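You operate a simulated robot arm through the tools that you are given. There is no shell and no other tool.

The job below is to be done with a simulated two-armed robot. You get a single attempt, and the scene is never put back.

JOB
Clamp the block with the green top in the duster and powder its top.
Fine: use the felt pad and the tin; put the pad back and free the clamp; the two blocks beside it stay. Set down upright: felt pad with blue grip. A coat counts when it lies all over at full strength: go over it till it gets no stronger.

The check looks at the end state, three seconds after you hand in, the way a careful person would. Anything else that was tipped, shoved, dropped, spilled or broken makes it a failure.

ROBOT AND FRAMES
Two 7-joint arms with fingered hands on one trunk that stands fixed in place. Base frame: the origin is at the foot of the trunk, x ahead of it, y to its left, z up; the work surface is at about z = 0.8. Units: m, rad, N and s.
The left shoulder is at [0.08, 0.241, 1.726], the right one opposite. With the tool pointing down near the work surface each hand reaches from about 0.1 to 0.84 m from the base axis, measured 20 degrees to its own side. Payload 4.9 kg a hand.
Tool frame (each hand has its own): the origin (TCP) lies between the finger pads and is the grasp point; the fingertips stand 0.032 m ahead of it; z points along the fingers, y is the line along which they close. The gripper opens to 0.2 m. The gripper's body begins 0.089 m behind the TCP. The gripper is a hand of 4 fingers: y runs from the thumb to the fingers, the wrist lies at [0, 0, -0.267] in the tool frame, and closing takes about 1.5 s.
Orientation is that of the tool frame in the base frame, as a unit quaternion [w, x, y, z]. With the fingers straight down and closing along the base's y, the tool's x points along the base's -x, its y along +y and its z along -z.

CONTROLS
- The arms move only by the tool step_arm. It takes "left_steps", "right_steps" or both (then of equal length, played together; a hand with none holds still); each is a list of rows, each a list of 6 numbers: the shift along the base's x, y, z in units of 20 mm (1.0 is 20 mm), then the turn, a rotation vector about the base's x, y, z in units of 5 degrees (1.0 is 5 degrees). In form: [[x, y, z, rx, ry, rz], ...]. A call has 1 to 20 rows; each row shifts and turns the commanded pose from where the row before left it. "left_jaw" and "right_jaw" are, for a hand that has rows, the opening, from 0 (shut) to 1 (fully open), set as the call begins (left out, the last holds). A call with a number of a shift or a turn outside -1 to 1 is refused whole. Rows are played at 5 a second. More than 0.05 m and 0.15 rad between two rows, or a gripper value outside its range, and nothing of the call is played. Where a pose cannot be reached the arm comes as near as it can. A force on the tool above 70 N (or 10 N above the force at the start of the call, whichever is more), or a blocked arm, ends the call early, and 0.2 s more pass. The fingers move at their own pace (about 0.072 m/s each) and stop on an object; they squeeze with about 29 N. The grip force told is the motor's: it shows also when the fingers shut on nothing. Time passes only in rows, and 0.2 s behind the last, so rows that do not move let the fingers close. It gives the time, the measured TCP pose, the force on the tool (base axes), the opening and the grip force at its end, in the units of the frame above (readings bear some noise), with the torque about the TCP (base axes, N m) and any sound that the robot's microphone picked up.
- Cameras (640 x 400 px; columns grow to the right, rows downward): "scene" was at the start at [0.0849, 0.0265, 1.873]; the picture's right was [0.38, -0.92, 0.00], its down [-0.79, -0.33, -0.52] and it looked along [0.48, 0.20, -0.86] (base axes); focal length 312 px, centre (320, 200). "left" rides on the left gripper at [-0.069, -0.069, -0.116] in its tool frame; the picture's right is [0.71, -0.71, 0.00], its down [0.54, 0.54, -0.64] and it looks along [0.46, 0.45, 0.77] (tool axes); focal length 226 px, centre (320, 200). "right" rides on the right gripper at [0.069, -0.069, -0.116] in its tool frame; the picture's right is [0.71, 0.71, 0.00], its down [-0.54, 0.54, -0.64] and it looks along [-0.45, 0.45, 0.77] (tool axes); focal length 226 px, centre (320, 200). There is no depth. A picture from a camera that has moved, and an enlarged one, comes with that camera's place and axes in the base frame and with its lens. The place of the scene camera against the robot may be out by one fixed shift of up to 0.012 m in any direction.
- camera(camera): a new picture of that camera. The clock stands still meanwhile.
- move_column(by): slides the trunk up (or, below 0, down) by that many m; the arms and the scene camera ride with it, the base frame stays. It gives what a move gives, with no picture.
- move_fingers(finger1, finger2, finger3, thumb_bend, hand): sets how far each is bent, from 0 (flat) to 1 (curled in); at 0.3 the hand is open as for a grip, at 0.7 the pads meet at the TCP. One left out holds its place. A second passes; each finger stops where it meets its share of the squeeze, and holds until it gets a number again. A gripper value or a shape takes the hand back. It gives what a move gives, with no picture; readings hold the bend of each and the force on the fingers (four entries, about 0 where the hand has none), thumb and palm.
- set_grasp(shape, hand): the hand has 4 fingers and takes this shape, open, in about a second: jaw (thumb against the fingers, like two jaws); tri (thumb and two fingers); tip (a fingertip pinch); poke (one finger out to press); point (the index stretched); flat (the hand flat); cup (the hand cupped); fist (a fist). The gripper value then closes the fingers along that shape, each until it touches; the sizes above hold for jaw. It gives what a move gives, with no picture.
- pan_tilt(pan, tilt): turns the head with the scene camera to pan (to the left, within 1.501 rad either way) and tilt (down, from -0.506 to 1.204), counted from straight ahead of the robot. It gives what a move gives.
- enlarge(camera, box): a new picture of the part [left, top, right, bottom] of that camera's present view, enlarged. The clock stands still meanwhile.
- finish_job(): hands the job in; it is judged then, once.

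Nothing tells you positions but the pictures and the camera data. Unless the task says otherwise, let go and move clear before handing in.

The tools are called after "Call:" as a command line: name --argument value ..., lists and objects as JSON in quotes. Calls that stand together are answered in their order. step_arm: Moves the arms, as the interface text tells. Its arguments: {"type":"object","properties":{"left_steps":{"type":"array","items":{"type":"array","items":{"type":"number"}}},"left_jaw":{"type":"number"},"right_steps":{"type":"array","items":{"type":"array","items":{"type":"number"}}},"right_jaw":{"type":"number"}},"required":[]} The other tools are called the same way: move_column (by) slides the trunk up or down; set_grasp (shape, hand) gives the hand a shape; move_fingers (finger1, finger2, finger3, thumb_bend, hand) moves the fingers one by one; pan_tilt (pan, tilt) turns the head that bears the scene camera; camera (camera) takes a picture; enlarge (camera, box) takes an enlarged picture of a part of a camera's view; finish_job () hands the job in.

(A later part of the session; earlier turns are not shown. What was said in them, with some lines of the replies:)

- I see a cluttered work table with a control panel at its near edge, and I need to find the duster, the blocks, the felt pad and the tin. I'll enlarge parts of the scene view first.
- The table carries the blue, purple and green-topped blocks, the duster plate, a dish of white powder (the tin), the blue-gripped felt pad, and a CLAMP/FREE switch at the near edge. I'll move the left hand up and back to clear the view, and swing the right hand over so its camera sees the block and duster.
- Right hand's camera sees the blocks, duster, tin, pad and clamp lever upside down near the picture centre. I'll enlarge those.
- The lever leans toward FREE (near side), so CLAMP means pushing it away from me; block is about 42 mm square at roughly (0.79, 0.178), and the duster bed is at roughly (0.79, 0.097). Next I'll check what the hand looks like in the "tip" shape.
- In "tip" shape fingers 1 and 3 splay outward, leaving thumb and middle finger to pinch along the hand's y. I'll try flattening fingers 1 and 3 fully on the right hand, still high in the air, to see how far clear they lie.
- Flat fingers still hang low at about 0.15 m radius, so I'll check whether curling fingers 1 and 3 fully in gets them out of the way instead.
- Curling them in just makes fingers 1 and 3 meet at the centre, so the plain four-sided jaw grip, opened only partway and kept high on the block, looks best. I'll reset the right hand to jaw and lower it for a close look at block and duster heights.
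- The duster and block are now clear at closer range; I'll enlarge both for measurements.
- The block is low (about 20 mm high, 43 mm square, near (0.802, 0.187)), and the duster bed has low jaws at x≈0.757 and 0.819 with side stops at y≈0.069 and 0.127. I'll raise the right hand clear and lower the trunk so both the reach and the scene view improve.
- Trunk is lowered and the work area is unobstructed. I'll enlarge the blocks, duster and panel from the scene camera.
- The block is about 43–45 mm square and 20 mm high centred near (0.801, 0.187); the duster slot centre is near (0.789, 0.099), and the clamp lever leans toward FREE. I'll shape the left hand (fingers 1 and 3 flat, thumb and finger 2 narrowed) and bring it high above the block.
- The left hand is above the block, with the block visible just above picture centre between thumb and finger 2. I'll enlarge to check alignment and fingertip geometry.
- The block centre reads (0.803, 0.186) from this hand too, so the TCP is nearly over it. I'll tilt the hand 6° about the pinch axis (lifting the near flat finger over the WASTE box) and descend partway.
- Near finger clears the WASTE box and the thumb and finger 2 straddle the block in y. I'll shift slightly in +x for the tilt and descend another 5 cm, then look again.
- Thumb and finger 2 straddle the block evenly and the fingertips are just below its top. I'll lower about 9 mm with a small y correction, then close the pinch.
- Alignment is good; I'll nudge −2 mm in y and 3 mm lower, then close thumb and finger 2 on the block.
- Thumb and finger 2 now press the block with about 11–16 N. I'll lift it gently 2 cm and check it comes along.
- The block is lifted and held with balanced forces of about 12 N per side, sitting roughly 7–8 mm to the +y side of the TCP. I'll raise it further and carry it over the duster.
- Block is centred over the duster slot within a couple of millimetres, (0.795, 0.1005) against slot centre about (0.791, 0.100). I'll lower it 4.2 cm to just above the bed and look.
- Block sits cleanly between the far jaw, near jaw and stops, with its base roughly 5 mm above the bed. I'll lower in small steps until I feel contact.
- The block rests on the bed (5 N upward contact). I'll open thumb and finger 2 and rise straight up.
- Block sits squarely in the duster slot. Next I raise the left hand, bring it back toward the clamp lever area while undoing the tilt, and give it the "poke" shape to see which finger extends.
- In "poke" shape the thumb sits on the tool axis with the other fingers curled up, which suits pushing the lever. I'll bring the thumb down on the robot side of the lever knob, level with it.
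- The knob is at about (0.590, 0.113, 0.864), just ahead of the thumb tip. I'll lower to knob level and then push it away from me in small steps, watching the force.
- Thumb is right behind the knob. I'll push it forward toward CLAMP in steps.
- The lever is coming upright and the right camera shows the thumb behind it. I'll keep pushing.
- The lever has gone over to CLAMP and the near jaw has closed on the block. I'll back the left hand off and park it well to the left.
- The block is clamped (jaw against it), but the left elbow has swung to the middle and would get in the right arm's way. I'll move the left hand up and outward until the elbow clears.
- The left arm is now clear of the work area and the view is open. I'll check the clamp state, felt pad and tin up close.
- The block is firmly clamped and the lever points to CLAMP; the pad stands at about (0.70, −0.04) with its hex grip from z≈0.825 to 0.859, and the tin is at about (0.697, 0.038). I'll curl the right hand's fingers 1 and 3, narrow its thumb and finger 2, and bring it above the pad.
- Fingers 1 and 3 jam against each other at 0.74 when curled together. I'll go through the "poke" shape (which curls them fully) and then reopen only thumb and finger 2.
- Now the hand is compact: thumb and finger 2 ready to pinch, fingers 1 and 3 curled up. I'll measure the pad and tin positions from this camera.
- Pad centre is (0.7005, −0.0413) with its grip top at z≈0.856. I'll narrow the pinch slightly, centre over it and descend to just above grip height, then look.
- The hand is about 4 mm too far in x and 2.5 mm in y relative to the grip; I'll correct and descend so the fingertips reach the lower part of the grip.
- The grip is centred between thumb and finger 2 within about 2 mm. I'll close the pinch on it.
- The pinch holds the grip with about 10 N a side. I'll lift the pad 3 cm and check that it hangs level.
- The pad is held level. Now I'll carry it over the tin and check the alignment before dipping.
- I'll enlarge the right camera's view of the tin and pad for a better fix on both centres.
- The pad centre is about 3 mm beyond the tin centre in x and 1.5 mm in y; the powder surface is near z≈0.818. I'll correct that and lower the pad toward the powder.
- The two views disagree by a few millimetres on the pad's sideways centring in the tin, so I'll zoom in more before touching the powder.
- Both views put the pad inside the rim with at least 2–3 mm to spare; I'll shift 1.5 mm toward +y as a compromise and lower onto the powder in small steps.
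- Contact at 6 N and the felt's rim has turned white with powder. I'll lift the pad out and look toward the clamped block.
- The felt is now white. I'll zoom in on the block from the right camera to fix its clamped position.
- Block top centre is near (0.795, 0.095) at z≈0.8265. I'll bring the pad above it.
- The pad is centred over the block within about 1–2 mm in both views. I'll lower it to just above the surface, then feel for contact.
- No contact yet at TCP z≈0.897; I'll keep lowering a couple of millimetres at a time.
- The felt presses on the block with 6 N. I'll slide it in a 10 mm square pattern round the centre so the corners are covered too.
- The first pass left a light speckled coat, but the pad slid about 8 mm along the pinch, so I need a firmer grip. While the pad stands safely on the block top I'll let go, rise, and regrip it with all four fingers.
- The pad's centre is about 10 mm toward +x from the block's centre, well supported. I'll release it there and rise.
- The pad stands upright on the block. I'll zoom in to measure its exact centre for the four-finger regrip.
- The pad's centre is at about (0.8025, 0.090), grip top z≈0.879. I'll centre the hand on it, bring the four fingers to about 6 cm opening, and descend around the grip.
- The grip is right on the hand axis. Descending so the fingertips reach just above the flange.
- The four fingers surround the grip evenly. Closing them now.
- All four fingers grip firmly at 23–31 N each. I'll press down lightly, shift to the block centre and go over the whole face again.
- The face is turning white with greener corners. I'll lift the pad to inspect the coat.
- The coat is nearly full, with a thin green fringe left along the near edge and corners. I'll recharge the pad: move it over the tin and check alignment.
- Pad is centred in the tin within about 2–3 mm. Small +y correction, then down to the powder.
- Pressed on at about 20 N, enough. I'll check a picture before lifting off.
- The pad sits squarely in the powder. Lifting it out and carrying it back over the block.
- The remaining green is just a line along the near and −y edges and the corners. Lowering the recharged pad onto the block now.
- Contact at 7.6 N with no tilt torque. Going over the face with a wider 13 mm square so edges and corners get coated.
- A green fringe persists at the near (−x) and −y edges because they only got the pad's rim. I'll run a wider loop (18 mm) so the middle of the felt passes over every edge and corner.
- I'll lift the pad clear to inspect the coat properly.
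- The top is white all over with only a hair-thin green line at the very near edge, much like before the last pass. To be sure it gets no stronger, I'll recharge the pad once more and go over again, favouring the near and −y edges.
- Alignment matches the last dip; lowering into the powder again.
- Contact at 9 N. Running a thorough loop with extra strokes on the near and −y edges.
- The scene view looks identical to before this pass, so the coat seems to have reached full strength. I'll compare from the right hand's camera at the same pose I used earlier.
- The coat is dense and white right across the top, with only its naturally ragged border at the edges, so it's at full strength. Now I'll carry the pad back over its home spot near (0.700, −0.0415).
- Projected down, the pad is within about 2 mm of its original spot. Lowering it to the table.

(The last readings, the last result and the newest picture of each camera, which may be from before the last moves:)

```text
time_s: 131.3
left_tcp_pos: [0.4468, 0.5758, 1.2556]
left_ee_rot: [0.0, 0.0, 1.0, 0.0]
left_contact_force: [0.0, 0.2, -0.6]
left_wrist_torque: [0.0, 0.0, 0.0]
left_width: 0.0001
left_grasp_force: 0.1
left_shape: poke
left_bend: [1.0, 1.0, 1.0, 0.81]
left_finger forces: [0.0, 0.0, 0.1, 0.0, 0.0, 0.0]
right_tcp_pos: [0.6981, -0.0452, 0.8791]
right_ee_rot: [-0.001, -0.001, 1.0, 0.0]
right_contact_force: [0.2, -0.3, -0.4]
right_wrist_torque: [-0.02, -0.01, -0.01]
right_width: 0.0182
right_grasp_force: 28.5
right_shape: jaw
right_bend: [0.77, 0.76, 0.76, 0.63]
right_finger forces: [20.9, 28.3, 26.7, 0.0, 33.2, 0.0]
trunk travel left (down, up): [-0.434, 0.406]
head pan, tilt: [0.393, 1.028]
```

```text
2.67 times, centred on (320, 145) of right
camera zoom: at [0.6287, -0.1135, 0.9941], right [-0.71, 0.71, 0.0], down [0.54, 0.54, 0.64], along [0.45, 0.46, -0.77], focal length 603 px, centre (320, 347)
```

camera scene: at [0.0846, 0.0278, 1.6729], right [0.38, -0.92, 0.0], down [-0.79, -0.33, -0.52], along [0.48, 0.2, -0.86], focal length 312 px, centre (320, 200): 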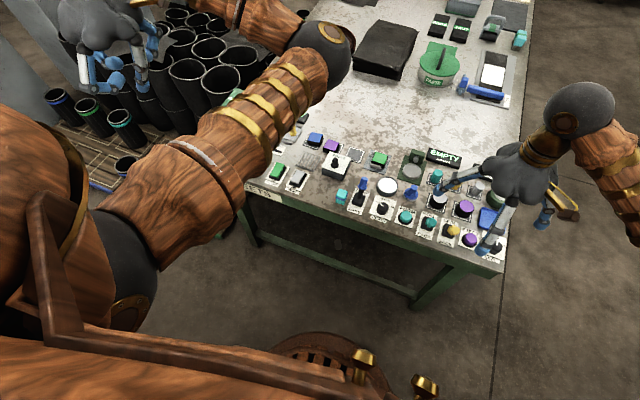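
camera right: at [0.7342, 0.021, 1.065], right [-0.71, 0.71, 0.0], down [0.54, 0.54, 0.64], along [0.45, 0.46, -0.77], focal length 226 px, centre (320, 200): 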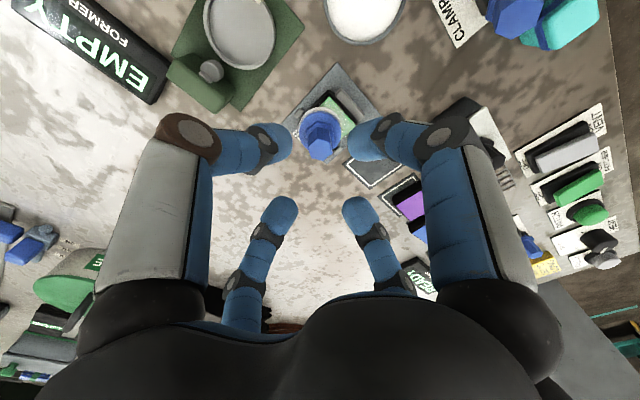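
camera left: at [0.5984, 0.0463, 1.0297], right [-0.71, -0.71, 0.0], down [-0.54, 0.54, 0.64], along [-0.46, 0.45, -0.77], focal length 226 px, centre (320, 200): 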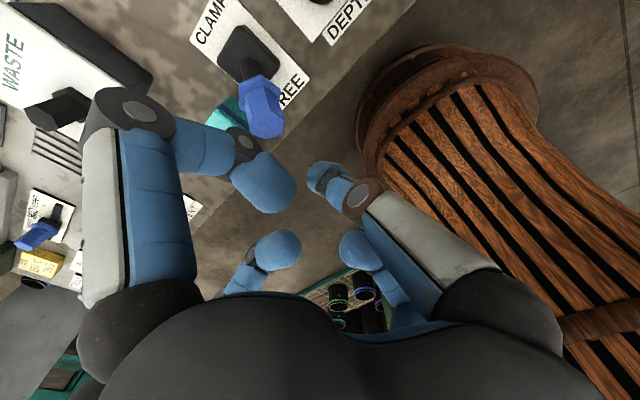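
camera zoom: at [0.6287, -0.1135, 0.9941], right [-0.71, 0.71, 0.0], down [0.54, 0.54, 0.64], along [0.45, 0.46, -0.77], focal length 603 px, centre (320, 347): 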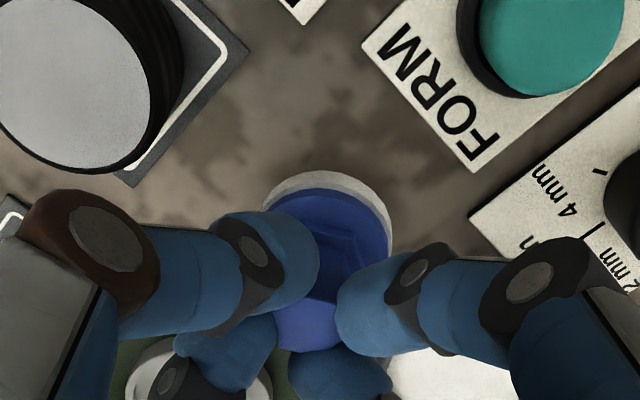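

The pad is directly over its spot and level. I'll lower until it touches.

Call:
step_arm --right_steps '[[0, 0, -0.15, 0, 0, 0], [0, 0, -0.15, 0, 0, 0], [0, 0, 0, 0, 0, 0]]'

Call:
step_arm --right_steps '[[0, 0, -0.08, 0, 0, 0], [0, 0, 0, 0, 0, 0]]'

Call:
step_arm --right_steps '[[0, 0, -0.08, 0, 0, 0], [0, 0, 0, 0, 0, 0]]'

```text
time_s: 132.1
left_tcp_pos: [0.4477, 0.5755, 1.257]
left_ee_rot: [-0.001, 0.001, 1.0, 0.0]
left_contact_force: [0.0, -0.6, 0.1]
left_wrist_torque: [-0.01, 0.03, 0.0]
left_width: 0.0
left_grasp_force: 0.0
left_shape: poke
left_bend: [1.0, 1.0, 1.0, 0.81]
left_finger forces: [0.0, 0.0, 0.0, 0.1, 0.0, 0.0]
right_tcp_pos: [0.697, -0.0448, 0.8734]
right_ee_rot: [0.0, -0.001, 1.0, 0.001]
right_contact_force: [-0.5, 0.1, -1.2]
right_wrist_torque: [-0.02, 0.0, 0.01]
right_width: 0.0182
right_grasp_force: 29.0
right_shape: jaw
right_bend: [0.77, 0.76, 0.76, 0.63]
right_finger forces: [21.0, 28.2, 26.7, 0.1, 33.2, 0.1]
trunk travel left (down, up): [-0.434, 0.406]
head pan, tilt: [0.393, 1.028]
```

```text
time_s: 132.7
left_tcp_pos: [0.4474, 0.5759, 1.2564]
left_ee_rot: [0.0, 0.0, 1.0, 0.0]
left_contact_force: [0.1, 0.9, -0.3]
left_wrist_torque: [0.03, 0.0, -0.02]
left_width: 0.0001
left_grasp_force: 0.1
left_shape: poke
left_bend: [1.0, 1.0, 1.0, 0.81]
left_finger forces: [0.1, 0.0, 0.0, 0.0, 0.0, 0.0]
right_tcp_pos: [0.6971, -0.0437, 0.8706]
right_ee_rot: [0.0, 0.0, 1.0, 0.0]
right_contact_force: [0.3, -0.3, -0.9]
right_wrist_torque: [0.0, -0.02, -0.01]
right_width: 0.0182
right_grasp_force: 29.2
right_shape: jaw
right_bend: [0.77, 0.76, 0.76, 0.63]
right_finger forces: [21.0, 28.3, 26.7, 0.0, 33.2, 0.0]
trunk travel left (down, up): [-0.434, 0.406]
head pan, tilt: [0.393, 1.028]
```

```text
time_s: 133.3
left_tcp_pos: [0.4464, 0.5755, 1.2568]
left_ee_rot: [0.0, 0.0, 1.0, 0.001]
left_contact_force: [-0.1, 0.5, 0.2]
left_wrist_torque: [0.01, -0.02, -0.01]
left_width: 0.0
left_grasp_force: 0.1
left_shape: poke
left_bend: [1.0, 1.0, 1.0, 0.81]
left_finger forces: [0.0, 0.1, 0.0, 0.0, 0.0, 0.0]
right_tcp_pos: [0.6974, -0.0453, 0.8694]
right_ee_rot: [0.002, -0.001, 1.0, 0.0]
right_contact_force: [-1.3, -0.4, 11.1]
right_wrist_torque: [-0.05, -0.11, 0.02]
right_width: 0.0183
right_grasp_force: 29.8
right_shape: jaw
right_bend: [0.77, 0.76, 0.76, 0.63]
right_finger forces: [21.6, 28.9, 27.2, 0.0, 35.8, 0.1]
trunk travel left (down, up): [-0.434, 0.406]
head pan, tilt: [0.393, 1.028]
```

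The pad stands on the table (11 N contact). I'll ease off a touch and open the fingers just enough to free the grip, then look.

Call:
step_arm --right_steps '[[0, 0, 0.04, 0, 0, 0], [0, 0, 0, 0, 0, 0]]'

Call:
step_arm --right_jaw 0.27 --right_steps '[[0, 0, 0, 0, 0, 0], [0, 0, 0, 0, 0, 0], [0, 0, 0, 0, 0, 0], [0, 0, 0, 0, 0, 0], [0, 0, 0, 0, 0, 0]]'

Call:
enlarge --camera "scene" --box '[368, 165, 448, 215]'

Call:
enlarge --camera "right" --box '[200, 70, 440, 220]'

```text
time_s: 133.9
left_tcp_pos: [0.4463, 0.5756, 1.2565]
left_ee_rot: [0.0, 0.0, 1.0, 0.0]
left_contact_force: [0.4, -0.3, -0.3]
left_wrist_torque: [0.01, -0.03, 0.01]
left_width: 0.0
left_grasp_force: 0.0
left_shape: poke
left_bend: [1.0, 1.0, 1.0, 0.81]
left_finger forces: [0.0, 0.1, 0.1, 0.0, 0.0, 0.0]
right_tcp_pos: [0.6974, -0.0453, 0.8697]
right_ee_rot: [0.001, 0.0, 1.0, 0.0]
right_contact_force: [-1.4, 0.6, 10.4]
right_wrist_torque: [-0.05, -0.1, 0.02]
right_width: 0.0186
right_grasp_force: 29.1
right_shape: jaw
right_bend: [0.77, 0.76, 0.76, 0.63]
right_finger forces: [21.8, 28.9, 27.2, 0.0, 35.4, 0.0]
trunk travel left (down, up): [-0.434, 0.406]
head pan, tilt: [0.393, 1.028]
```

```text
time_s: 135.1
left_tcp_pos: [0.4472, 0.5757, 1.2557]
left_ee_rot: [0.0, 0.0, 1.0, 0.0]
left_contact_force: [-0.8, -0.2, -0.3]
left_wrist_torque: [-0.02, -0.03, -0.01]
left_width: 0.0
left_grasp_force: 0.1
left_shape: poke
left_bend: [1.0, 1.0, 1.0, 0.81]
left_finger forces: [0.1, 0.0, 0.0, 0.0, 0.0, 0.0]
right_tcp_pos: [0.6981, -0.0452, 0.8678]
right_ee_rot: [0.001, -0.001, 1.0, 0.0]
right_contact_force: [0.4, 0.3, -0.5]
right_wrist_torque: [0.01, -0.03, 0.0]
right_width: 0.0541
right_grasp_force: 0.0
right_shape: jaw
right_bend: [0.5, 0.5, 0.5, 0.49]
right_finger forces: [0.1, 0.0, 0.1, 0.0, 0.0, 0.0]
trunk travel left (down, up): [-0.434, 0.406]
head pan, tilt: [0.393, 1.028]
```

```text
8.00 times, centred on (408, 190) of scene
camera zoom: at [0.0847, 0.0265, 1.673], right [0.38, -0.92, 0.0], down [-0.79, -0.33, -0.52], along [0.48, 0.2, -0.86], focal length 2494 px, centre (-384, 280)
```

zoom: 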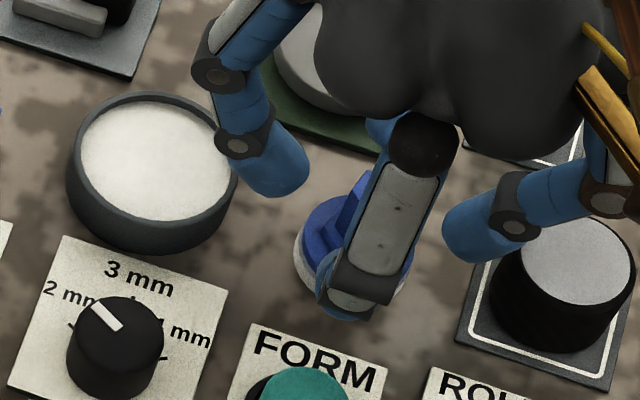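

```text
2.67 times, centred on (320, 145) of right
camera zoom: at [0.6291, -0.1135, 0.9847], right [-0.71, 0.71, 0.0], down [0.54, 0.54, 0.64], along [0.45, 0.45, -0.77], focal length 603 px, centre (320, 347)
```

zoom: 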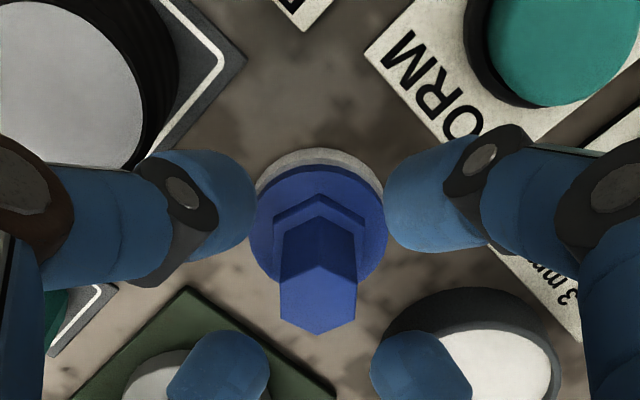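

The pad stands upright but about 1 cm off its original spot (toward −x, −y). I'll regrip it briefly and shift it back.

Call:
step_arm --right_jaw 0 --right_steps '[[0, 0, 0, 0, 0, 0], [0, 0, 0, 0, 0, 0], [0, 0, 0, 0, 0, 0], [0, 0, 0, 0, 0, 0], [0, 0, 0, 0, 0, 0], [0, 0, 0, 0, 0, 0], [0, 0, 0, 0, 0, 0]]'

Call:
enlarge --camera "scene" --box '[368, 165, 448, 215]'

Call:
enlarge --camera "right" --box '[200, 70, 440, 220]'

```text
time_s: 136.7
left_tcp_pos: [0.4473, 0.5757, 1.2565]
left_ee_rot: [0.001, 0.0, 1.0, 0.0]
left_contact_force: [0.0, 0.9, -0.7]
left_wrist_torque: [0.0, -0.02, 0.0]
left_width: 0.0
left_grasp_force: 0.0
left_shape: poke
left_bend: [1.0, 1.0, 1.0, 0.81]
left_finger forces: [0.0, 0.1, 0.1, 0.1, 0.1, 0.0]
right_tcp_pos: [0.6983, -0.0446, 0.8685]
right_ee_rot: [0.0, 0.0, 1.0, 0.0]
right_contact_force: [0.1, -0.1, 0.2]
right_wrist_torque: [-0.02, -0.01, -0.01]
right_width: 0.0167
right_grasp_force: 29.2
right_shape: jaw
right_bend: [0.75, 0.75, 0.75, 0.63]
right_finger forces: [25.4, 25.7, 25.6, 0.0, 26.0, 0.0]
trunk travel left (down, up): [-0.434, 0.406]
head pan, tilt: [0.393, 1.028]
```

```text
8.00 times, centred on (408, 190) of scene
camera zoom: at [0.085, 0.0264, 1.673], right [0.38, -0.92, 0.0], down [-0.79, -0.33, -0.52], along [0.48, 0.2, -0.86], focal length 2494 px, centre (-384, 280)
```

zoom: 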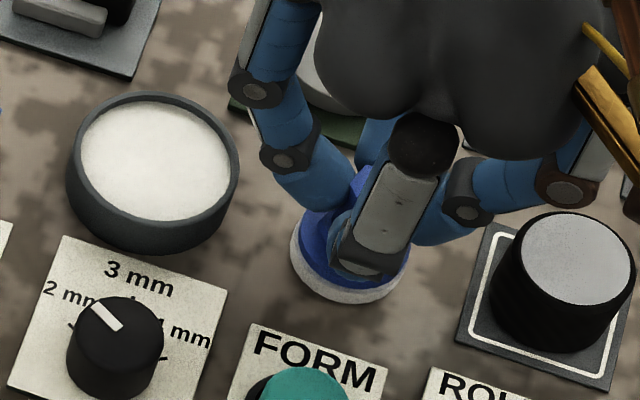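

```text
2.67 times, centred on (320, 145) of right
camera zoom: at [0.6292, -0.1135, 0.9845], right [-0.71, 0.71, 0.0], down [0.54, 0.54, 0.64], along [0.45, 0.45, -0.77], focal length 603 px, centre (320, 347)
```

zoom: 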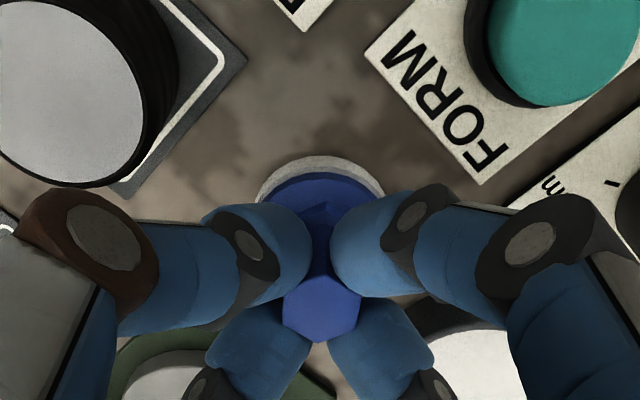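

Now held symmetrically; it's about 4 mm short in x and 5 mm in y of home. Lifting 3 mm, shifting, setting down and releasing.

Call:
step_arm --right_steps '[[0, 0, 0.15, 0, 0, 0], [0, 0, 0.1, 0, 0, 0], [0.11, 0.13, 0, 0, 0, 0], [0.1, 0.13, 0, 0, 0, 0], [0, 0, -0.12, 0, 0, 0], [0, 0, -0.11, 0, 0, 0], [0, 0, 0, 0, 0, 0]]'

Call:
step_arm --right_jaw 0.27 --right_steps '[[0, 0, 0, 0, 0, 0], [0, 0, 0, 0, 0, 0], [0, 0, 0, 0, 0, 0], [0, 0, 0, 0, 0, 0], [0, 0, 0, 0, 0, 0]]'

Call:
enlarge --camera "scene" --box '[368, 165, 448, 215]'

Call:
enlarge --camera "right" --box '[200, 70, 440, 220]'

```text
time_s: 138.3
left_tcp_pos: [0.4475, 0.576, 1.2557]
left_ee_rot: [0.0, 0.0, 1.0, 0.0]
left_contact_force: [0.3, 0.8, 1.4]
left_wrist_torque: [0.02, -0.03, 0.01]
left_width: 0.0
left_grasp_force: 0.0
left_shape: poke
left_bend: [1.0, 1.0, 1.0, 0.81]
left_finger forces: [0.0, 0.1, 0.0, 0.1, 0.1, 0.0]
right_tcp_pos: [0.7022, -0.0397, 0.8701]
right_ee_rot: [0.0, -0.001, 1.0, 0.0]
right_contact_force: [-0.5, -0.4, -0.5]
right_wrist_torque: [0.01, 0.0, -0.04]
right_width: 0.0172
right_grasp_force: 29.2
right_shape: jaw
right_bend: [0.75, 0.75, 0.75, 0.63]
right_finger forces: [25.5, 25.8, 25.6, 0.1, 25.9, 0.0]
trunk travel left (down, up): [-0.434, 0.406]
head pan, tilt: [0.393, 1.028]
```

```text
time_s: 139.5
left_tcp_pos: [0.4474, 0.5756, 1.2559]
left_ee_rot: [0.001, 0.0, 1.0, 0.0]
left_contact_force: [-0.4, -1.0, -0.2]
left_wrist_torque: [0.04, 0.02, -0.02]
left_width: 0.0
left_grasp_force: 0.0
left_shape: poke
left_bend: [1.0, 1.0, 1.0, 0.81]
left_finger forces: [0.0, 0.1, 0.0, 0.0, 0.0, 0.1]
right_tcp_pos: [0.7011, -0.0407, 0.8694]
right_ee_rot: [0.0, 0.0, 1.0, 0.0]
right_contact_force: [-0.8, 0.2, -0.1]
right_wrist_torque: [-0.05, 0.01, 0.0]
right_width: 0.0537
right_grasp_force: 0.0
right_shape: jaw
right_bend: [0.5, 0.5, 0.5, 0.49]
right_finger forces: [0.0, 0.1, 0.0, 0.1, 0.1, 0.0]
trunk travel left (down, up): [-0.434, 0.406]
head pan, tilt: [0.393, 1.028]
```

```text
8.00 times, centred on (408, 190) of scene
camera zoom: at [0.0849, 0.0265, 1.673], right [0.38, -0.92, 0.0], down [-0.79, -0.33, -0.52], along [0.48, 0.2, -0.86], focal length 2494 px, centre (-384, 280)
```

zoom: 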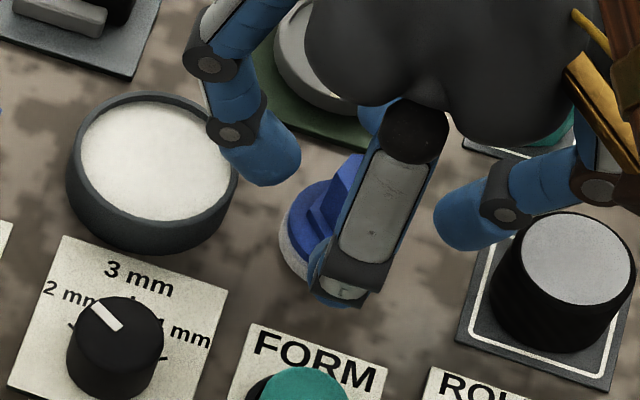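

```text
2.67 times, centred on (320, 145) of right
camera zoom: at [0.6328, -0.1091, 0.9851], right [-0.71, 0.71, 0.0], down [0.54, 0.54, 0.64], along [0.45, 0.46, -0.77], focal length 603 px, centre (320, 347)
```

zoom: 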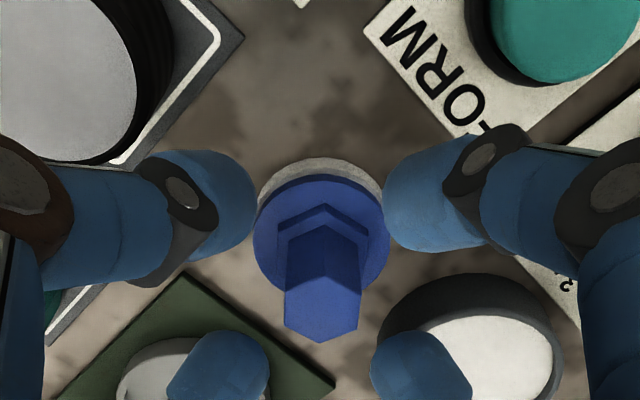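

The pad is released at its original spot and upright. I'll rise straight up and clear away to the right.

Call:
step_arm --right_steps '[[0, 0, 0.3, 0, 0, 0], [0, 0, 0.6, 0, 0, 0], [0, 0, 1, 0, 0, 0], [0, 0, 1, 0, 0, 0], [0, 0, 1, 0, 0, 0], [0, 0, 1, 0, 0, 0], [-0.5, -1, 1, 0, 0, 0], [-0.5, -1, 1, 0, 0, 0], [-0.5, -1, 1, 0, 0, 0], [-0.5, -1, 1, 0, 0, 0], [-0.5, -1, 1, 0, 0, 0], [-0.5, -1, 0, 0, 0, 0], [-0.5, -1, 0, 0, 0, 0], [-0.5, -1, 0, 0, 0, 0], [-0.5, -1, 0, 0, 0, 0], [-0.5, -1, 0, 0, 0, 0]]'

Call:
camera --camera "scene"

Call:
enlarge --camera "scene" --box '[330, 140, 442, 210]'

```text
time_s: 142.9
left_tcp_pos: [0.4461, 0.5755, 1.2568]
left_ee_rot: [0.0, -0.002, 1.0, 0.0]
left_contact_force: [-0.5, 0.6, 0.0]
left_wrist_torque: [-0.01, -0.01, -0.02]
left_width: 0.0
left_grasp_force: 0.0
left_shape: poke
left_bend: [1.0, 1.0, 1.0, 0.81]
left_finger forces: [0.0, 0.0, 0.0, 0.0, 0.1, 0.0]
right_tcp_pos: [0.6023, -0.2406, 1.0683]
right_ee_rot: [0.0, 0.0, 1.0, 0.001]
right_contact_force: [-0.2, -0.7, 0.6]
right_wrist_torque: [0.01, 0.01, 0.0]
right_width: 0.054
right_grasp_force: 0.0
right_shape: jaw
right_bend: [0.5, 0.5, 0.5, 0.49]
right_finger forces: [0.1, 0.0, 0.0, 0.1, 0.0, 0.1]
trunk travel left (down, up): [-0.434, 0.406]
head pan, tilt: [0.393, 1.028]
```

```text
taken
camera scene: at [0.0841, 0.0252, 1.6731], right [0.38, -0.92, 0.0], down [-0.79, -0.33, -0.52], along [0.48, 0.2, -0.86], focal length 312 px, centre (320, 200)
```

scene: 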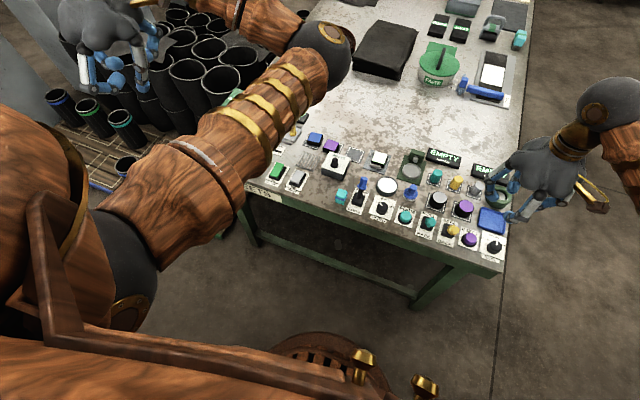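

```text
5.71 times, centred on (386, 175) of scene
camera zoom: at [0.0841, 0.0252, 1.6731], right [0.38, -0.92, 0.0], down [-0.79, -0.33, -0.52], along [0.48, 0.2, -0.86], focal length 1782 px, centre (-57, 343)
```

zoom: 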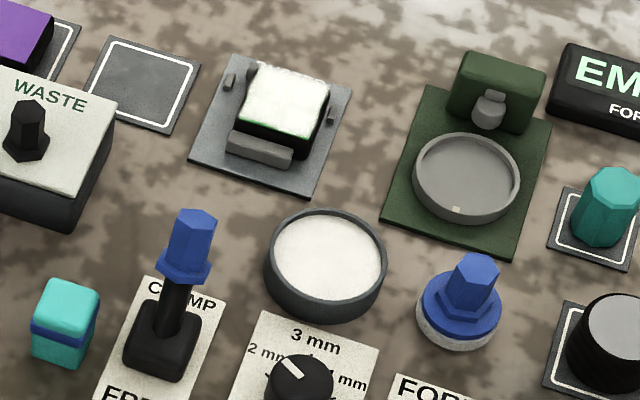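

Pad is home and the top is white. Let me take a closer look at the coat now that nothing blocks the view.

Call:
enlarge --camera "scene" --box '[366, 147, 398, 167]'

Call:
enlarge --camera "scene" --box '[372, 148, 388, 158]'

```text
16.00 times, centred on (382, 157) of scene
camera zoom: at [0.0841, 0.0252, 1.6731], right [0.38, -0.92, 0.0], down [-0.79, -0.33, -0.52], along [0.48, 0.2, -0.86], focal length 4988 px, centre (-672, 888)
```

zoom: 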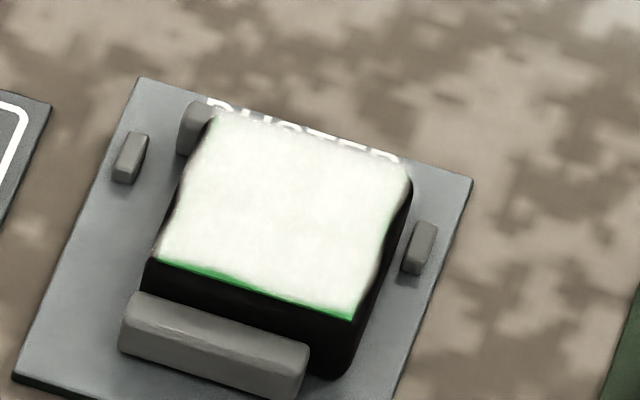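

```text
16.00 times, centred on (380, 153) of scene
camera zoom: at [0.0841, 0.0252, 1.6731], right [0.38, -0.92, 0.0], down [-0.79, -0.33, -0.52], along [0.48, 0.2, -0.86], focal length 4988 px, centre (-640, 952)
```

zoom: 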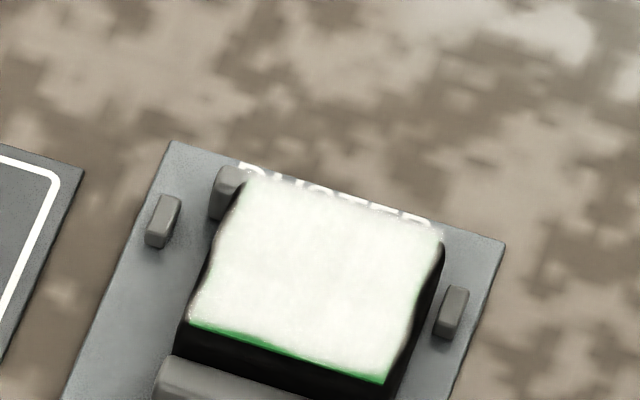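

The thin green line is only parallax at the near lip; the coat is uniform. Now the clamp: I'll bring the left hand (poke shape) back in, to a point beyond the lever, so the thumb can pull it back toward FREE.

Call:
step_arm --left_steps '[[0, -1, -0.8, 0, 0, 0], [0, -1, -0.8, 0, 0, 0], [0, -1, -0.8, 0, 0, 0], [0, -1, -0.8, 0, 0, 0], [0, -1, -0.8, 0, 0, 0], [0, -1, -0.8, 0, 0, 0], [0, -1, -0.8, 0, 0, 0], [0, -1, -0.8, 0, 0, 0], [0, -1, -0.8, 0, 0, 0], [0, -1, -0.8, 0, 0, 0]]'

Call:
step_arm --left_steps '[[0.8, -0.9, 0, 0, 0, 0], [0.8, -0.9, 0, 0, 0, 0], [0.8, -0.9, 0, 0, 0, 0], [0.8, -0.9, 0, 0, 0, 0], [0.8, -0.9, 0, 0, 0, 0], [0.8, -0.9, 0, 0, 0, 0], [0.8, -0.9, 0, 0, 0, 0], [0.8, -0.9, 0, 0, 0, 0], [0.8, -0.9, 0, 0, 0, 0], [0.8, -0.9, 0, 0, 0, 0], [0.8, -0.9, 0, 0, 0, 0], [0.8, -0.9, 0, 0, 0, 0], [0.9, -0.9, 0, 0, 0, 0], [0.9, -0.7, 0, 0, 0, 0], [0.7, -0.6, 0, 0, 0, 0], [0, 0, -1, 0, 0, 0], [0, 0, -1, 0, 0, 0], [0, 0, -1, 0, 0, 0], [0, 0, 0, 0, 0, 0]]'

Call:
camera --camera "left"

Call:
camera --camera "scene"

```text
time_s: 145.1
left_tcp_pos: [0.4455, 0.3747, 1.0946]
left_ee_rot: [0.0, -0.001, 1.0, 0.0]
left_contact_force: [0.2, -0.1, 0.3]
left_wrist_torque: [-0.02, -0.05, -0.01]
left_width: 0.0
left_grasp_force: 0.0
left_shape: poke
left_bend: [1.0, 1.0, 1.0, 0.81]
left_finger forces: [0.0, 0.0, 0.0, 0.0, 0.0, 0.0]
right_tcp_pos: [0.6025, -0.2426, 1.0687]
right_ee_rot: [0.0, 0.0, 1.0, 0.0]
right_contact_force: [-0.4, -0.2, -0.3]
right_wrist_torque: [0.03, -0.04, 0.01]
right_width: 0.0539
right_grasp_force: 0.0
right_shape: jaw
right_bend: [0.5, 0.5, 0.5, 0.49]
right_finger forces: [0.0, 0.1, 0.0, 0.0, 0.0, 0.1]
trunk travel left (down, up): [-0.434, 0.406]
head pan, tilt: [0.393, 1.028]
```

```text
time_s: 149.1
left_tcp_pos: [0.6876, 0.115, 1.0362]
left_ee_rot: [0.0, -0.001, 1.0, 0.0]
left_contact_force: [0.2, 0.8, -0.4]
left_wrist_torque: [-0.02, 0.02, 0.04]
left_width: 0.0
left_grasp_force: 0.1
left_shape: poke
left_bend: [1.0, 1.0, 1.0, 0.81]
left_finger forces: [0.0, 0.1, 0.0, 0.0, 0.1, 0.0]
right_tcp_pos: [0.6029, -0.2409, 1.0691]
right_ee_rot: [0.0, 0.0, 1.0, 0.0]
right_contact_force: [0.0, -0.7, -0.4]
right_wrist_torque: [-0.02, -0.01, -0.03]
right_width: 0.0541
right_grasp_force: 0.0
right_shape: jaw
right_bend: [0.5, 0.5, 0.5, 0.49]
right_finger forces: [0.0, 0.1, 0.1, 0.0, 0.0, 0.0]
trunk travel left (down, up): [-0.434, 0.406]
head pan, tilt: [0.393, 1.028]
```

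```text
taken
camera left: at [0.7565, 0.0472, 1.152], right [-0.71, -0.71, 0.0], down [-0.54, 0.54, 0.64], along [-0.46, 0.45, -0.77], focal length 226 px, centre (320, 200)
```

left: 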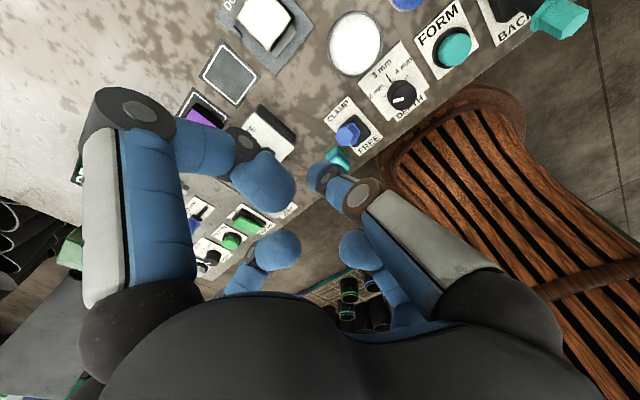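

```text
taken
camera scene: at [0.0847, 0.0261, 1.673], right [0.38, -0.92, 0.0], down [-0.79, -0.33, -0.52], along [0.48, 0.2, -0.86], focal length 312 px, centre (320, 200)
```

scene: 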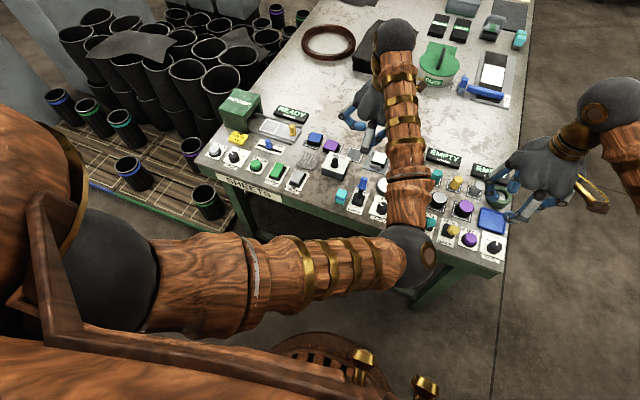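

The knob is now at about (0.642, 0.109, 0.866), and the thumb is about 4 cm beyond it. Descending to knob height.

Call:
step_arm --left_steps '[[0, 0, -1, 0, 0, 0], [0, 0, -1, 0, 0, 0], [0, 0, -1, 0, 0, 0], [0, 0, -1, 0, 0, 0], [0, 0, -1, 0, 0, 0], [0, 0, -1, 0, 0, 0], [0, 0, -0.8, 0, 0, 0], [0, 0, -0.2, 0, 0, 0], [0, 0, 0, 0, 0, 0]]'

Call:
enlarge --camera "left" --box '[180, 0, 420, 230]'

Call:
camera --camera "right"

```text
time_s: 151.1
left_tcp_pos: [0.6867, 0.1165, 0.8936]
left_ee_rot: [0.0, -0.001, 1.0, 0.0]
left_contact_force: [-1.0, 0.8, 0.8]
left_wrist_torque: [0.02, -0.01, -0.03]
left_width: 0.0
left_grasp_force: 0.1
left_shape: poke
left_bend: [1.0, 1.0, 1.0, 0.81]
left_finger forces: [0.1, 0.1, 0.0, 0.1, 0.0, 0.0]
right_tcp_pos: [0.604, -0.2403, 1.0689]
right_ee_rot: [0.001, 0.0, 1.0, 0.001]
right_contact_force: [-0.1, -1.1, -0.9]
right_wrist_torque: [0.03, 0.01, -0.01]
right_width: 0.054
right_grasp_force: 0.0
right_shape: jaw
right_bend: [0.5, 0.5, 0.5, 0.49]
right_finger forces: [0.1, 0.0, 0.0, 0.1, 0.0, 0.0]
trunk travel left (down, up): [-0.434, 0.406]
head pan, tilt: [0.393, 1.028]
```

```text
1.74 times, centred on (300, 115) of left
camera zoom: at [0.7564, 0.0483, 1.0099], right [-0.71, -0.71, 0.0], down [-0.54, 0.54, 0.64], along [-0.46, 0.45, -0.77], focal length 393 px, centre (355, 348)
```

zoom: 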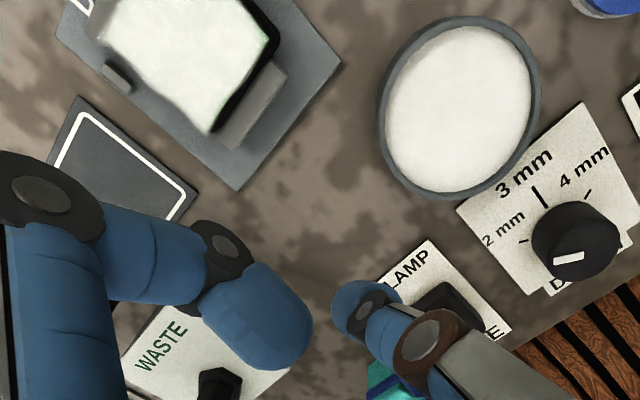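

```text
taken
camera right: at [0.5342, -0.3103, 1.1839], right [-0.71, 0.71, 0.0], down [0.54, 0.54, 0.64], along [0.45, 0.46, -0.77], focal length 226 px, centre (320, 200)
```

right: 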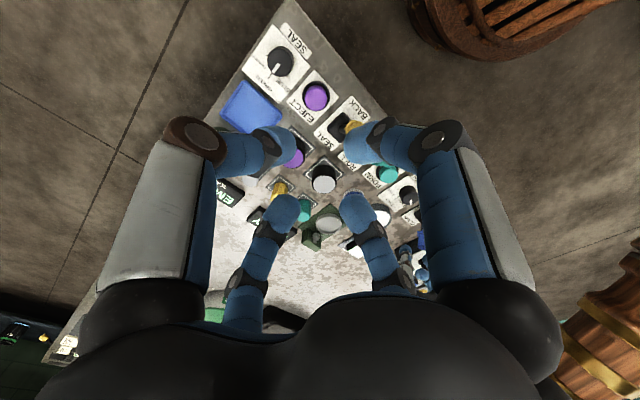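

Thumb is in position beyond the knob. Pulling it toward me in steps.

Call:
step_arm --left_steps '[[-0.4, 0, 0, 0, 0, 0], [-0.4, 0, 0, 0, 0, 0], [-0.4, 0, 0, 0, 0, 0], [-0.4, 0, 0, 0, 0, 0], [-0.4, 0, 0, 0, 0, 0], [0, 0, 0, 0, 0, 0]]'

Call:
enlarge --camera "left" --box '[180, 0, 420, 230]'

Call:
enlarge --camera "right" --box '[330, 160, 450, 300]'

```text
time_s: 152.5
left_tcp_pos: [0.6469, 0.1159, 0.8966]
left_ee_rot: [0.0, -0.001, 1.0, 0.001]
left_contact_force: [0.5, 0.9, -0.1]
left_wrist_torque: [-0.01, -0.06, 0.02]
left_width: 0.0001
left_grasp_force: 0.1
left_shape: poke
left_bend: [1.0, 1.0, 1.0, 0.81]
left_finger forces: [0.0, 0.1, 0.1, 0.0, 0.3, 0.0]
right_tcp_pos: [0.6028, -0.2424, 1.0681]
right_ee_rot: [0.0, 0.0, 1.0, 0.0]
right_contact_force: [-0.5, 0.6, -0.3]
right_wrist_torque: [-0.06, 0.01, -0.01]
right_width: 0.0541
right_grasp_force: 0.1
right_shape: jaw
right_bend: [0.5, 0.5, 0.5, 0.49]
right_finger forces: [0.0, 0.0, 0.1, 0.0, 0.0, 0.1]
trunk travel left (down, up): [-0.434, 0.406]
head pan, tilt: [0.393, 1.028]
```

```text
1.74 times, centred on (300, 115) of left
camera zoom: at [0.7155, 0.0475, 1.0126], right [-0.71, -0.71, 0.0], down [-0.54, 0.54, 0.64], along [-0.46, 0.45, -0.77], focal length 393 px, centre (355, 348)
```

zoom: 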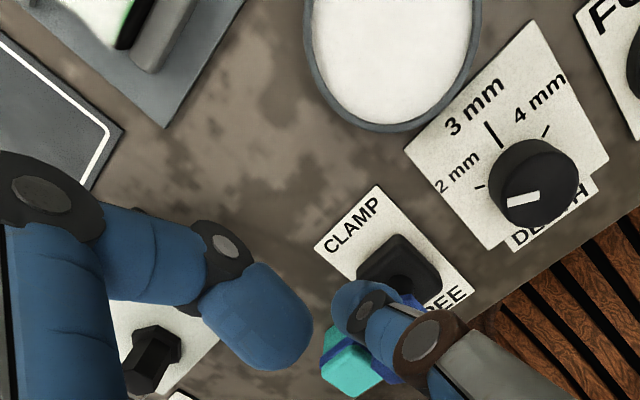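

```text
2.86 times, centred on (390, 230) of right
camera zoom: at [0.5343, -0.3103, 1.1838], right [-0.71, 0.71, 0.0], down [0.54, 0.54, 0.64], along [0.45, 0.46, -0.77], focal length 646 px, centre (120, 114)
```

zoom: 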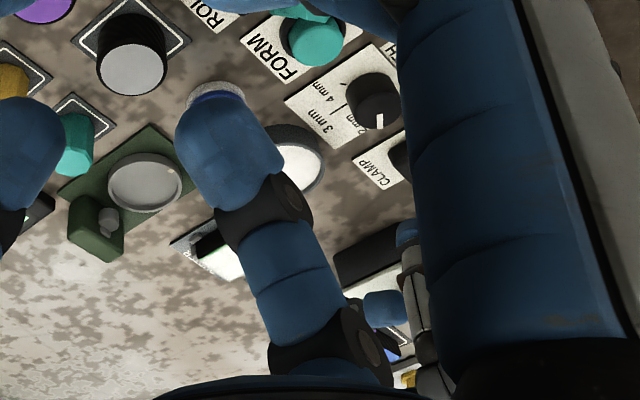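

Call:
step_arm --left_steps '[[-0.4, 0, 0, 0, 0, 0], [-0.4, 0, 0, 0, 0, 0], [-0.4, 0, 0, 0, 0, 0], [-0.4, 0, 0, 0, 0, 0], [-0.2, 0, 0, 0, 0, 0], [0, 0, 0, 0, 0, 0]]'

Call:
enlarge --camera "left" --box '[180, 0, 420, 230]'

```text
time_s: 153.9
left_tcp_pos: [0.6122, 0.1158, 0.8959]
left_ee_rot: [0.001, 0.0, 1.0, 0.0]
left_contact_force: [-0.5, -0.2, 0.5]
left_wrist_torque: [-0.01, 0.0, 0.02]
left_width: 0.0
left_grasp_force: 0.0
left_shape: poke
left_bend: [1.0, 1.0, 1.0, 0.81]
left_finger forces: [0.1, 0.0, 0.1, 0.0, 0.0, 0.0]
right_tcp_pos: [0.604, -0.2424, 1.0683]
right_ee_rot: [0.0, 0.0, 1.0, 0.001]
right_contact_force: [-0.3, 0.4, 0.1]
right_wrist_torque: [-0.01, 0.03, 0.0]
right_width: 0.054
right_grasp_force: 0.1
right_shape: jaw
right_bend: [0.5, 0.5, 0.5, 0.49]
right_finger forces: [0.0, 0.0, 0.0, 0.0, 0.0, 0.1]
trunk travel left (down, up): [-0.434, 0.406]
head pan, tilt: [0.393, 1.028]
```

```text
1.74 times, centred on (300, 115) of left
camera zoom: at [0.6802, 0.048, 1.0114], right [-0.71, -0.71, 0.0], down [-0.54, 0.54, 0.64], along [-0.46, 0.45, -0.77], focal length 393 px, centre (355, 348)
```

zoom: 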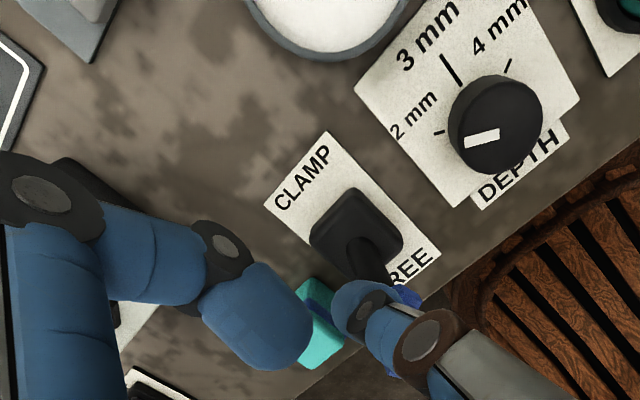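

The lever now leans to FREE. I'll back the thumb off, lift, and retreat the left hand.

Call:
step_arm --left_steps '[[0.5, 0, 0, 0, 0, 0], [0.5, 0, 0, 0, 0, 0], [0, 0, 1, 0, 0, 0], [0, 0, 1, 0, 0, 0], [0, 0, 1, 0, 0, 0], [0, 0, 1, 0, 0, 0], [0, 0, 1, 0, 0, 0], [0, 0, 1, 0, 0, 0], [0, 0, 1, 0, 0, 0], [0, 0, 1, 0, 0, 0], [-0.7, 0.9, 0.2, 0, 0, 0], [-0.7, 0.9, 0.2, 0, 0, 0], [-0.7, 0.9, 0.2, 0, 0, 0], [-0.7, 0.9, 0.2, 0, 0, 0], [-0.7, 0.9, 0.2, 0, 0, 0], [-0.7, 0.9, 0.2, 0, 0, 0], [-0.7, 0.9, 0.2, 0, 0, 0], [-0.7, 0.9, 0.2, 0, 0, 0], [-0.7, 0.9, 0.2, 0, 0, 0], [-0.7, 0.9, 0.2, 0, 0, 0]]'

Call:
step_arm --left_steps '[[-0.5, 1, 0.8, 0, 0, 0], [-0.5, 1, 0.8, 0, 0, 0], [-0.5, 1, 0.8, 0, 0, 0], [-0.5, 1, 0.8, 0, 0, 0], [-0.5, 1, 0.8, 0, 0, 0], [-0.3, 1, 0.8, 0, 0, 0], [-0.3, 1, 0.8, 0, 0, 0], [0, 1, 0.8, 0, 0, 0], [0, 1, 0.8, 0, 0, 0], [0, 1, 0.8, 0, 0, 0], [0, 1, 0.3, 0, 0, 0], [0, 1, 0, 0, 0, 0]]'

Call:
camera --camera "scene"

Call:
enlarge --camera "scene" --box '[330, 140, 442, 210]'

```text
time_s: 158.1
left_tcp_pos: [0.4913, 0.2986, 1.0923]
left_ee_rot: [-0.001, 0.0, 1.0, 0.0]
left_contact_force: [0.5, 0.5, 0.8]
left_wrist_torque: [0.01, 0.03, 0.0]
left_width: 0.0
left_grasp_force: 0.1
left_shape: poke
left_bend: [1.0, 1.0, 1.0, 0.81]
left_finger forces: [0.0, 0.1, 0.1, 0.1, 0.0, 0.1]
right_tcp_pos: [0.6024, -0.2416, 1.0678]
right_ee_rot: [0.0, 0.0, 1.0, 0.0]
right_contact_force: [-1.4, -0.1, 0.8]
right_wrist_torque: [0.01, -0.01, 0.03]
right_width: 0.0538
right_grasp_force: 0.0
right_shape: jaw
right_bend: [0.5, 0.5, 0.5, 0.49]
right_finger forces: [0.1, 0.1, 0.0, 0.0, 0.1, 0.0]
trunk travel left (down, up): [-0.434, 0.406]
head pan, tilt: [0.393, 1.028]
```

```text
time_s: 160.7
left_tcp_pos: [0.4306, 0.5383, 1.2583]
left_ee_rot: [0.0, 0.0, 1.0, 0.0]
left_contact_force: [-0.2, -0.9, -0.8]
left_wrist_torque: [-0.02, -0.02, 0.02]
left_width: 0.0
left_grasp_force: 0.1
left_shape: poke
left_bend: [1.0, 1.0, 1.0, 0.81]
left_finger forces: [0.0, 0.1, 0.1, 0.0, 0.0, 0.0]
right_tcp_pos: [0.6036, -0.2405, 1.0695]
right_ee_rot: [0.0, 0.0, 1.0, -0.001]
right_contact_force: [-0.3, 0.5, 0.3]
right_wrist_torque: [-0.02, 0.01, -0.01]
right_width: 0.0537
right_grasp_force: 0.0
right_shape: jaw
right_bend: [0.5, 0.5, 0.5, 0.49]
right_finger forces: [0.1, 0.1, 0.0, 0.0, 0.0, 0.0]
trunk travel left (down, up): [-0.434, 0.406]
head pan, tilt: [0.393, 1.028]
```

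```text
taken
camera scene: at [0.0852, 0.0279, 1.673], right [0.38, -0.92, 0.0], down [-0.79, -0.33, -0.52], along [0.48, 0.2, -0.86], focal length 312 px, centre (320, 200)
```

scene: 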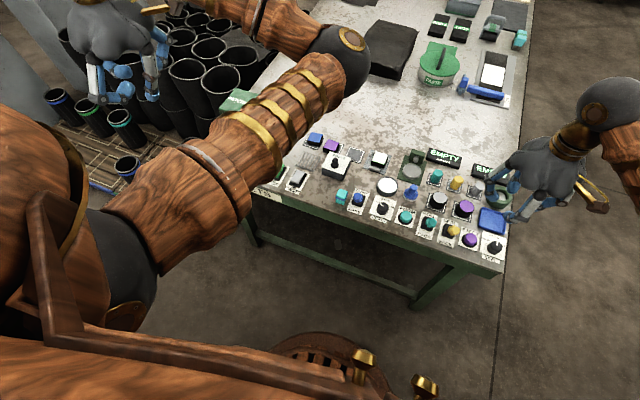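

```text
5.71 times, centred on (386, 175) of scene
camera zoom: at [0.0852, 0.0279, 1.673], right [0.38, -0.92, 0.0], down [-0.79, -0.33, -0.52], along [0.48, 0.2, -0.86], focal length 1782 px, centre (-57, 343)
```

zoom: 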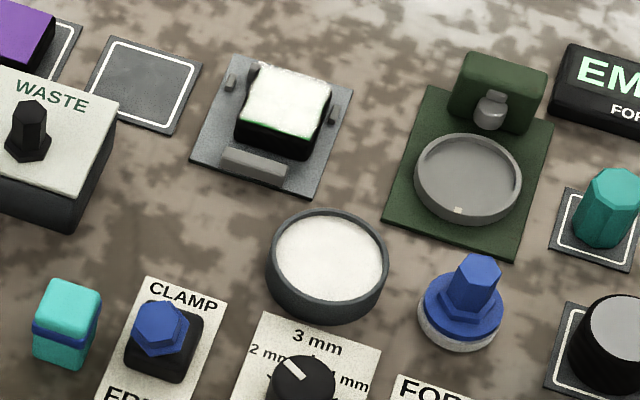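

The jaw has opened, the lever is at FREE, the coated block sits in the duster and the pad is upright at home. A last look at the neighbouring blocks and the right side before handing in.

Call:
enlarge --camera "scene" --box '[290, 120, 402, 190]'

Call:
enlarge --camera "scene" --box '[380, 150, 520, 260]'

```text
5.71 times, centred on (346, 155) of scene
camera zoom: at [0.0852, 0.0279, 1.673], right [0.38, -0.92, 0.0], down [-0.79, -0.33, -0.52], along [0.48, 0.2, -0.86], focal length 1782 px, centre (171, 457)
```

zoom: 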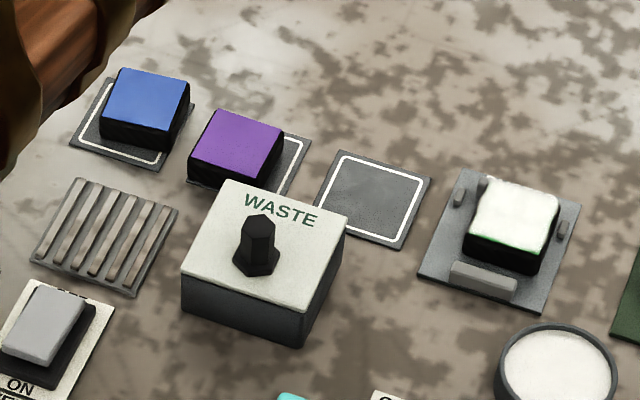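

```text
3.64 times, centred on (450, 205) of scene
camera zoom: at [0.0852, 0.0279, 1.673], right [0.38, -0.92, 0.0], down [-0.79, -0.33, -0.52], along [0.48, 0.2, -0.86], focal length 1134 px, centre (-153, 182)
```

zoom: 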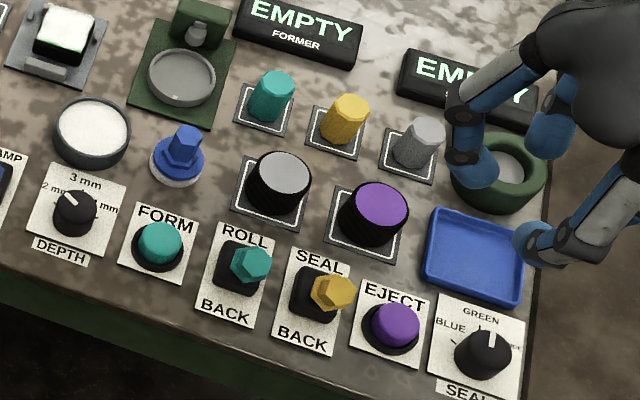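

Everything is in order: blue and purple blocks untouched, the green block coated white in the freed duster, the pad upright at home, and both hands clear. Handing in.

Call:
finish_job

```text
The job is handed in.
```

The green-topped block is powdered and sits in the duster with the clamp freed. I've handed the job in; it ended without a verdict.

- **Coat:** the top is white all over. The last pass, with a freshly dipped pad, made no visible difference. A thin green line still shows along the near edge; I took it for viewing angle rather than a gap.
- **Pad:** I first set it down about 1 cm off, so I picked it up again and moved it. It now stands upright within about 2 mm of where it started.
- **Mid-job slip:** on the first pass the pad slid about 8 mm in the hand. I let it stand on the block for a moment and took a firmer hold.
- **Clamp:** the lever is back at FREE and the near jaw has opened.
- **The rest:** the blue and purple blocks were not moved. In the final pictures nothing near the work looked disturbed, and both hands are clear of the table.
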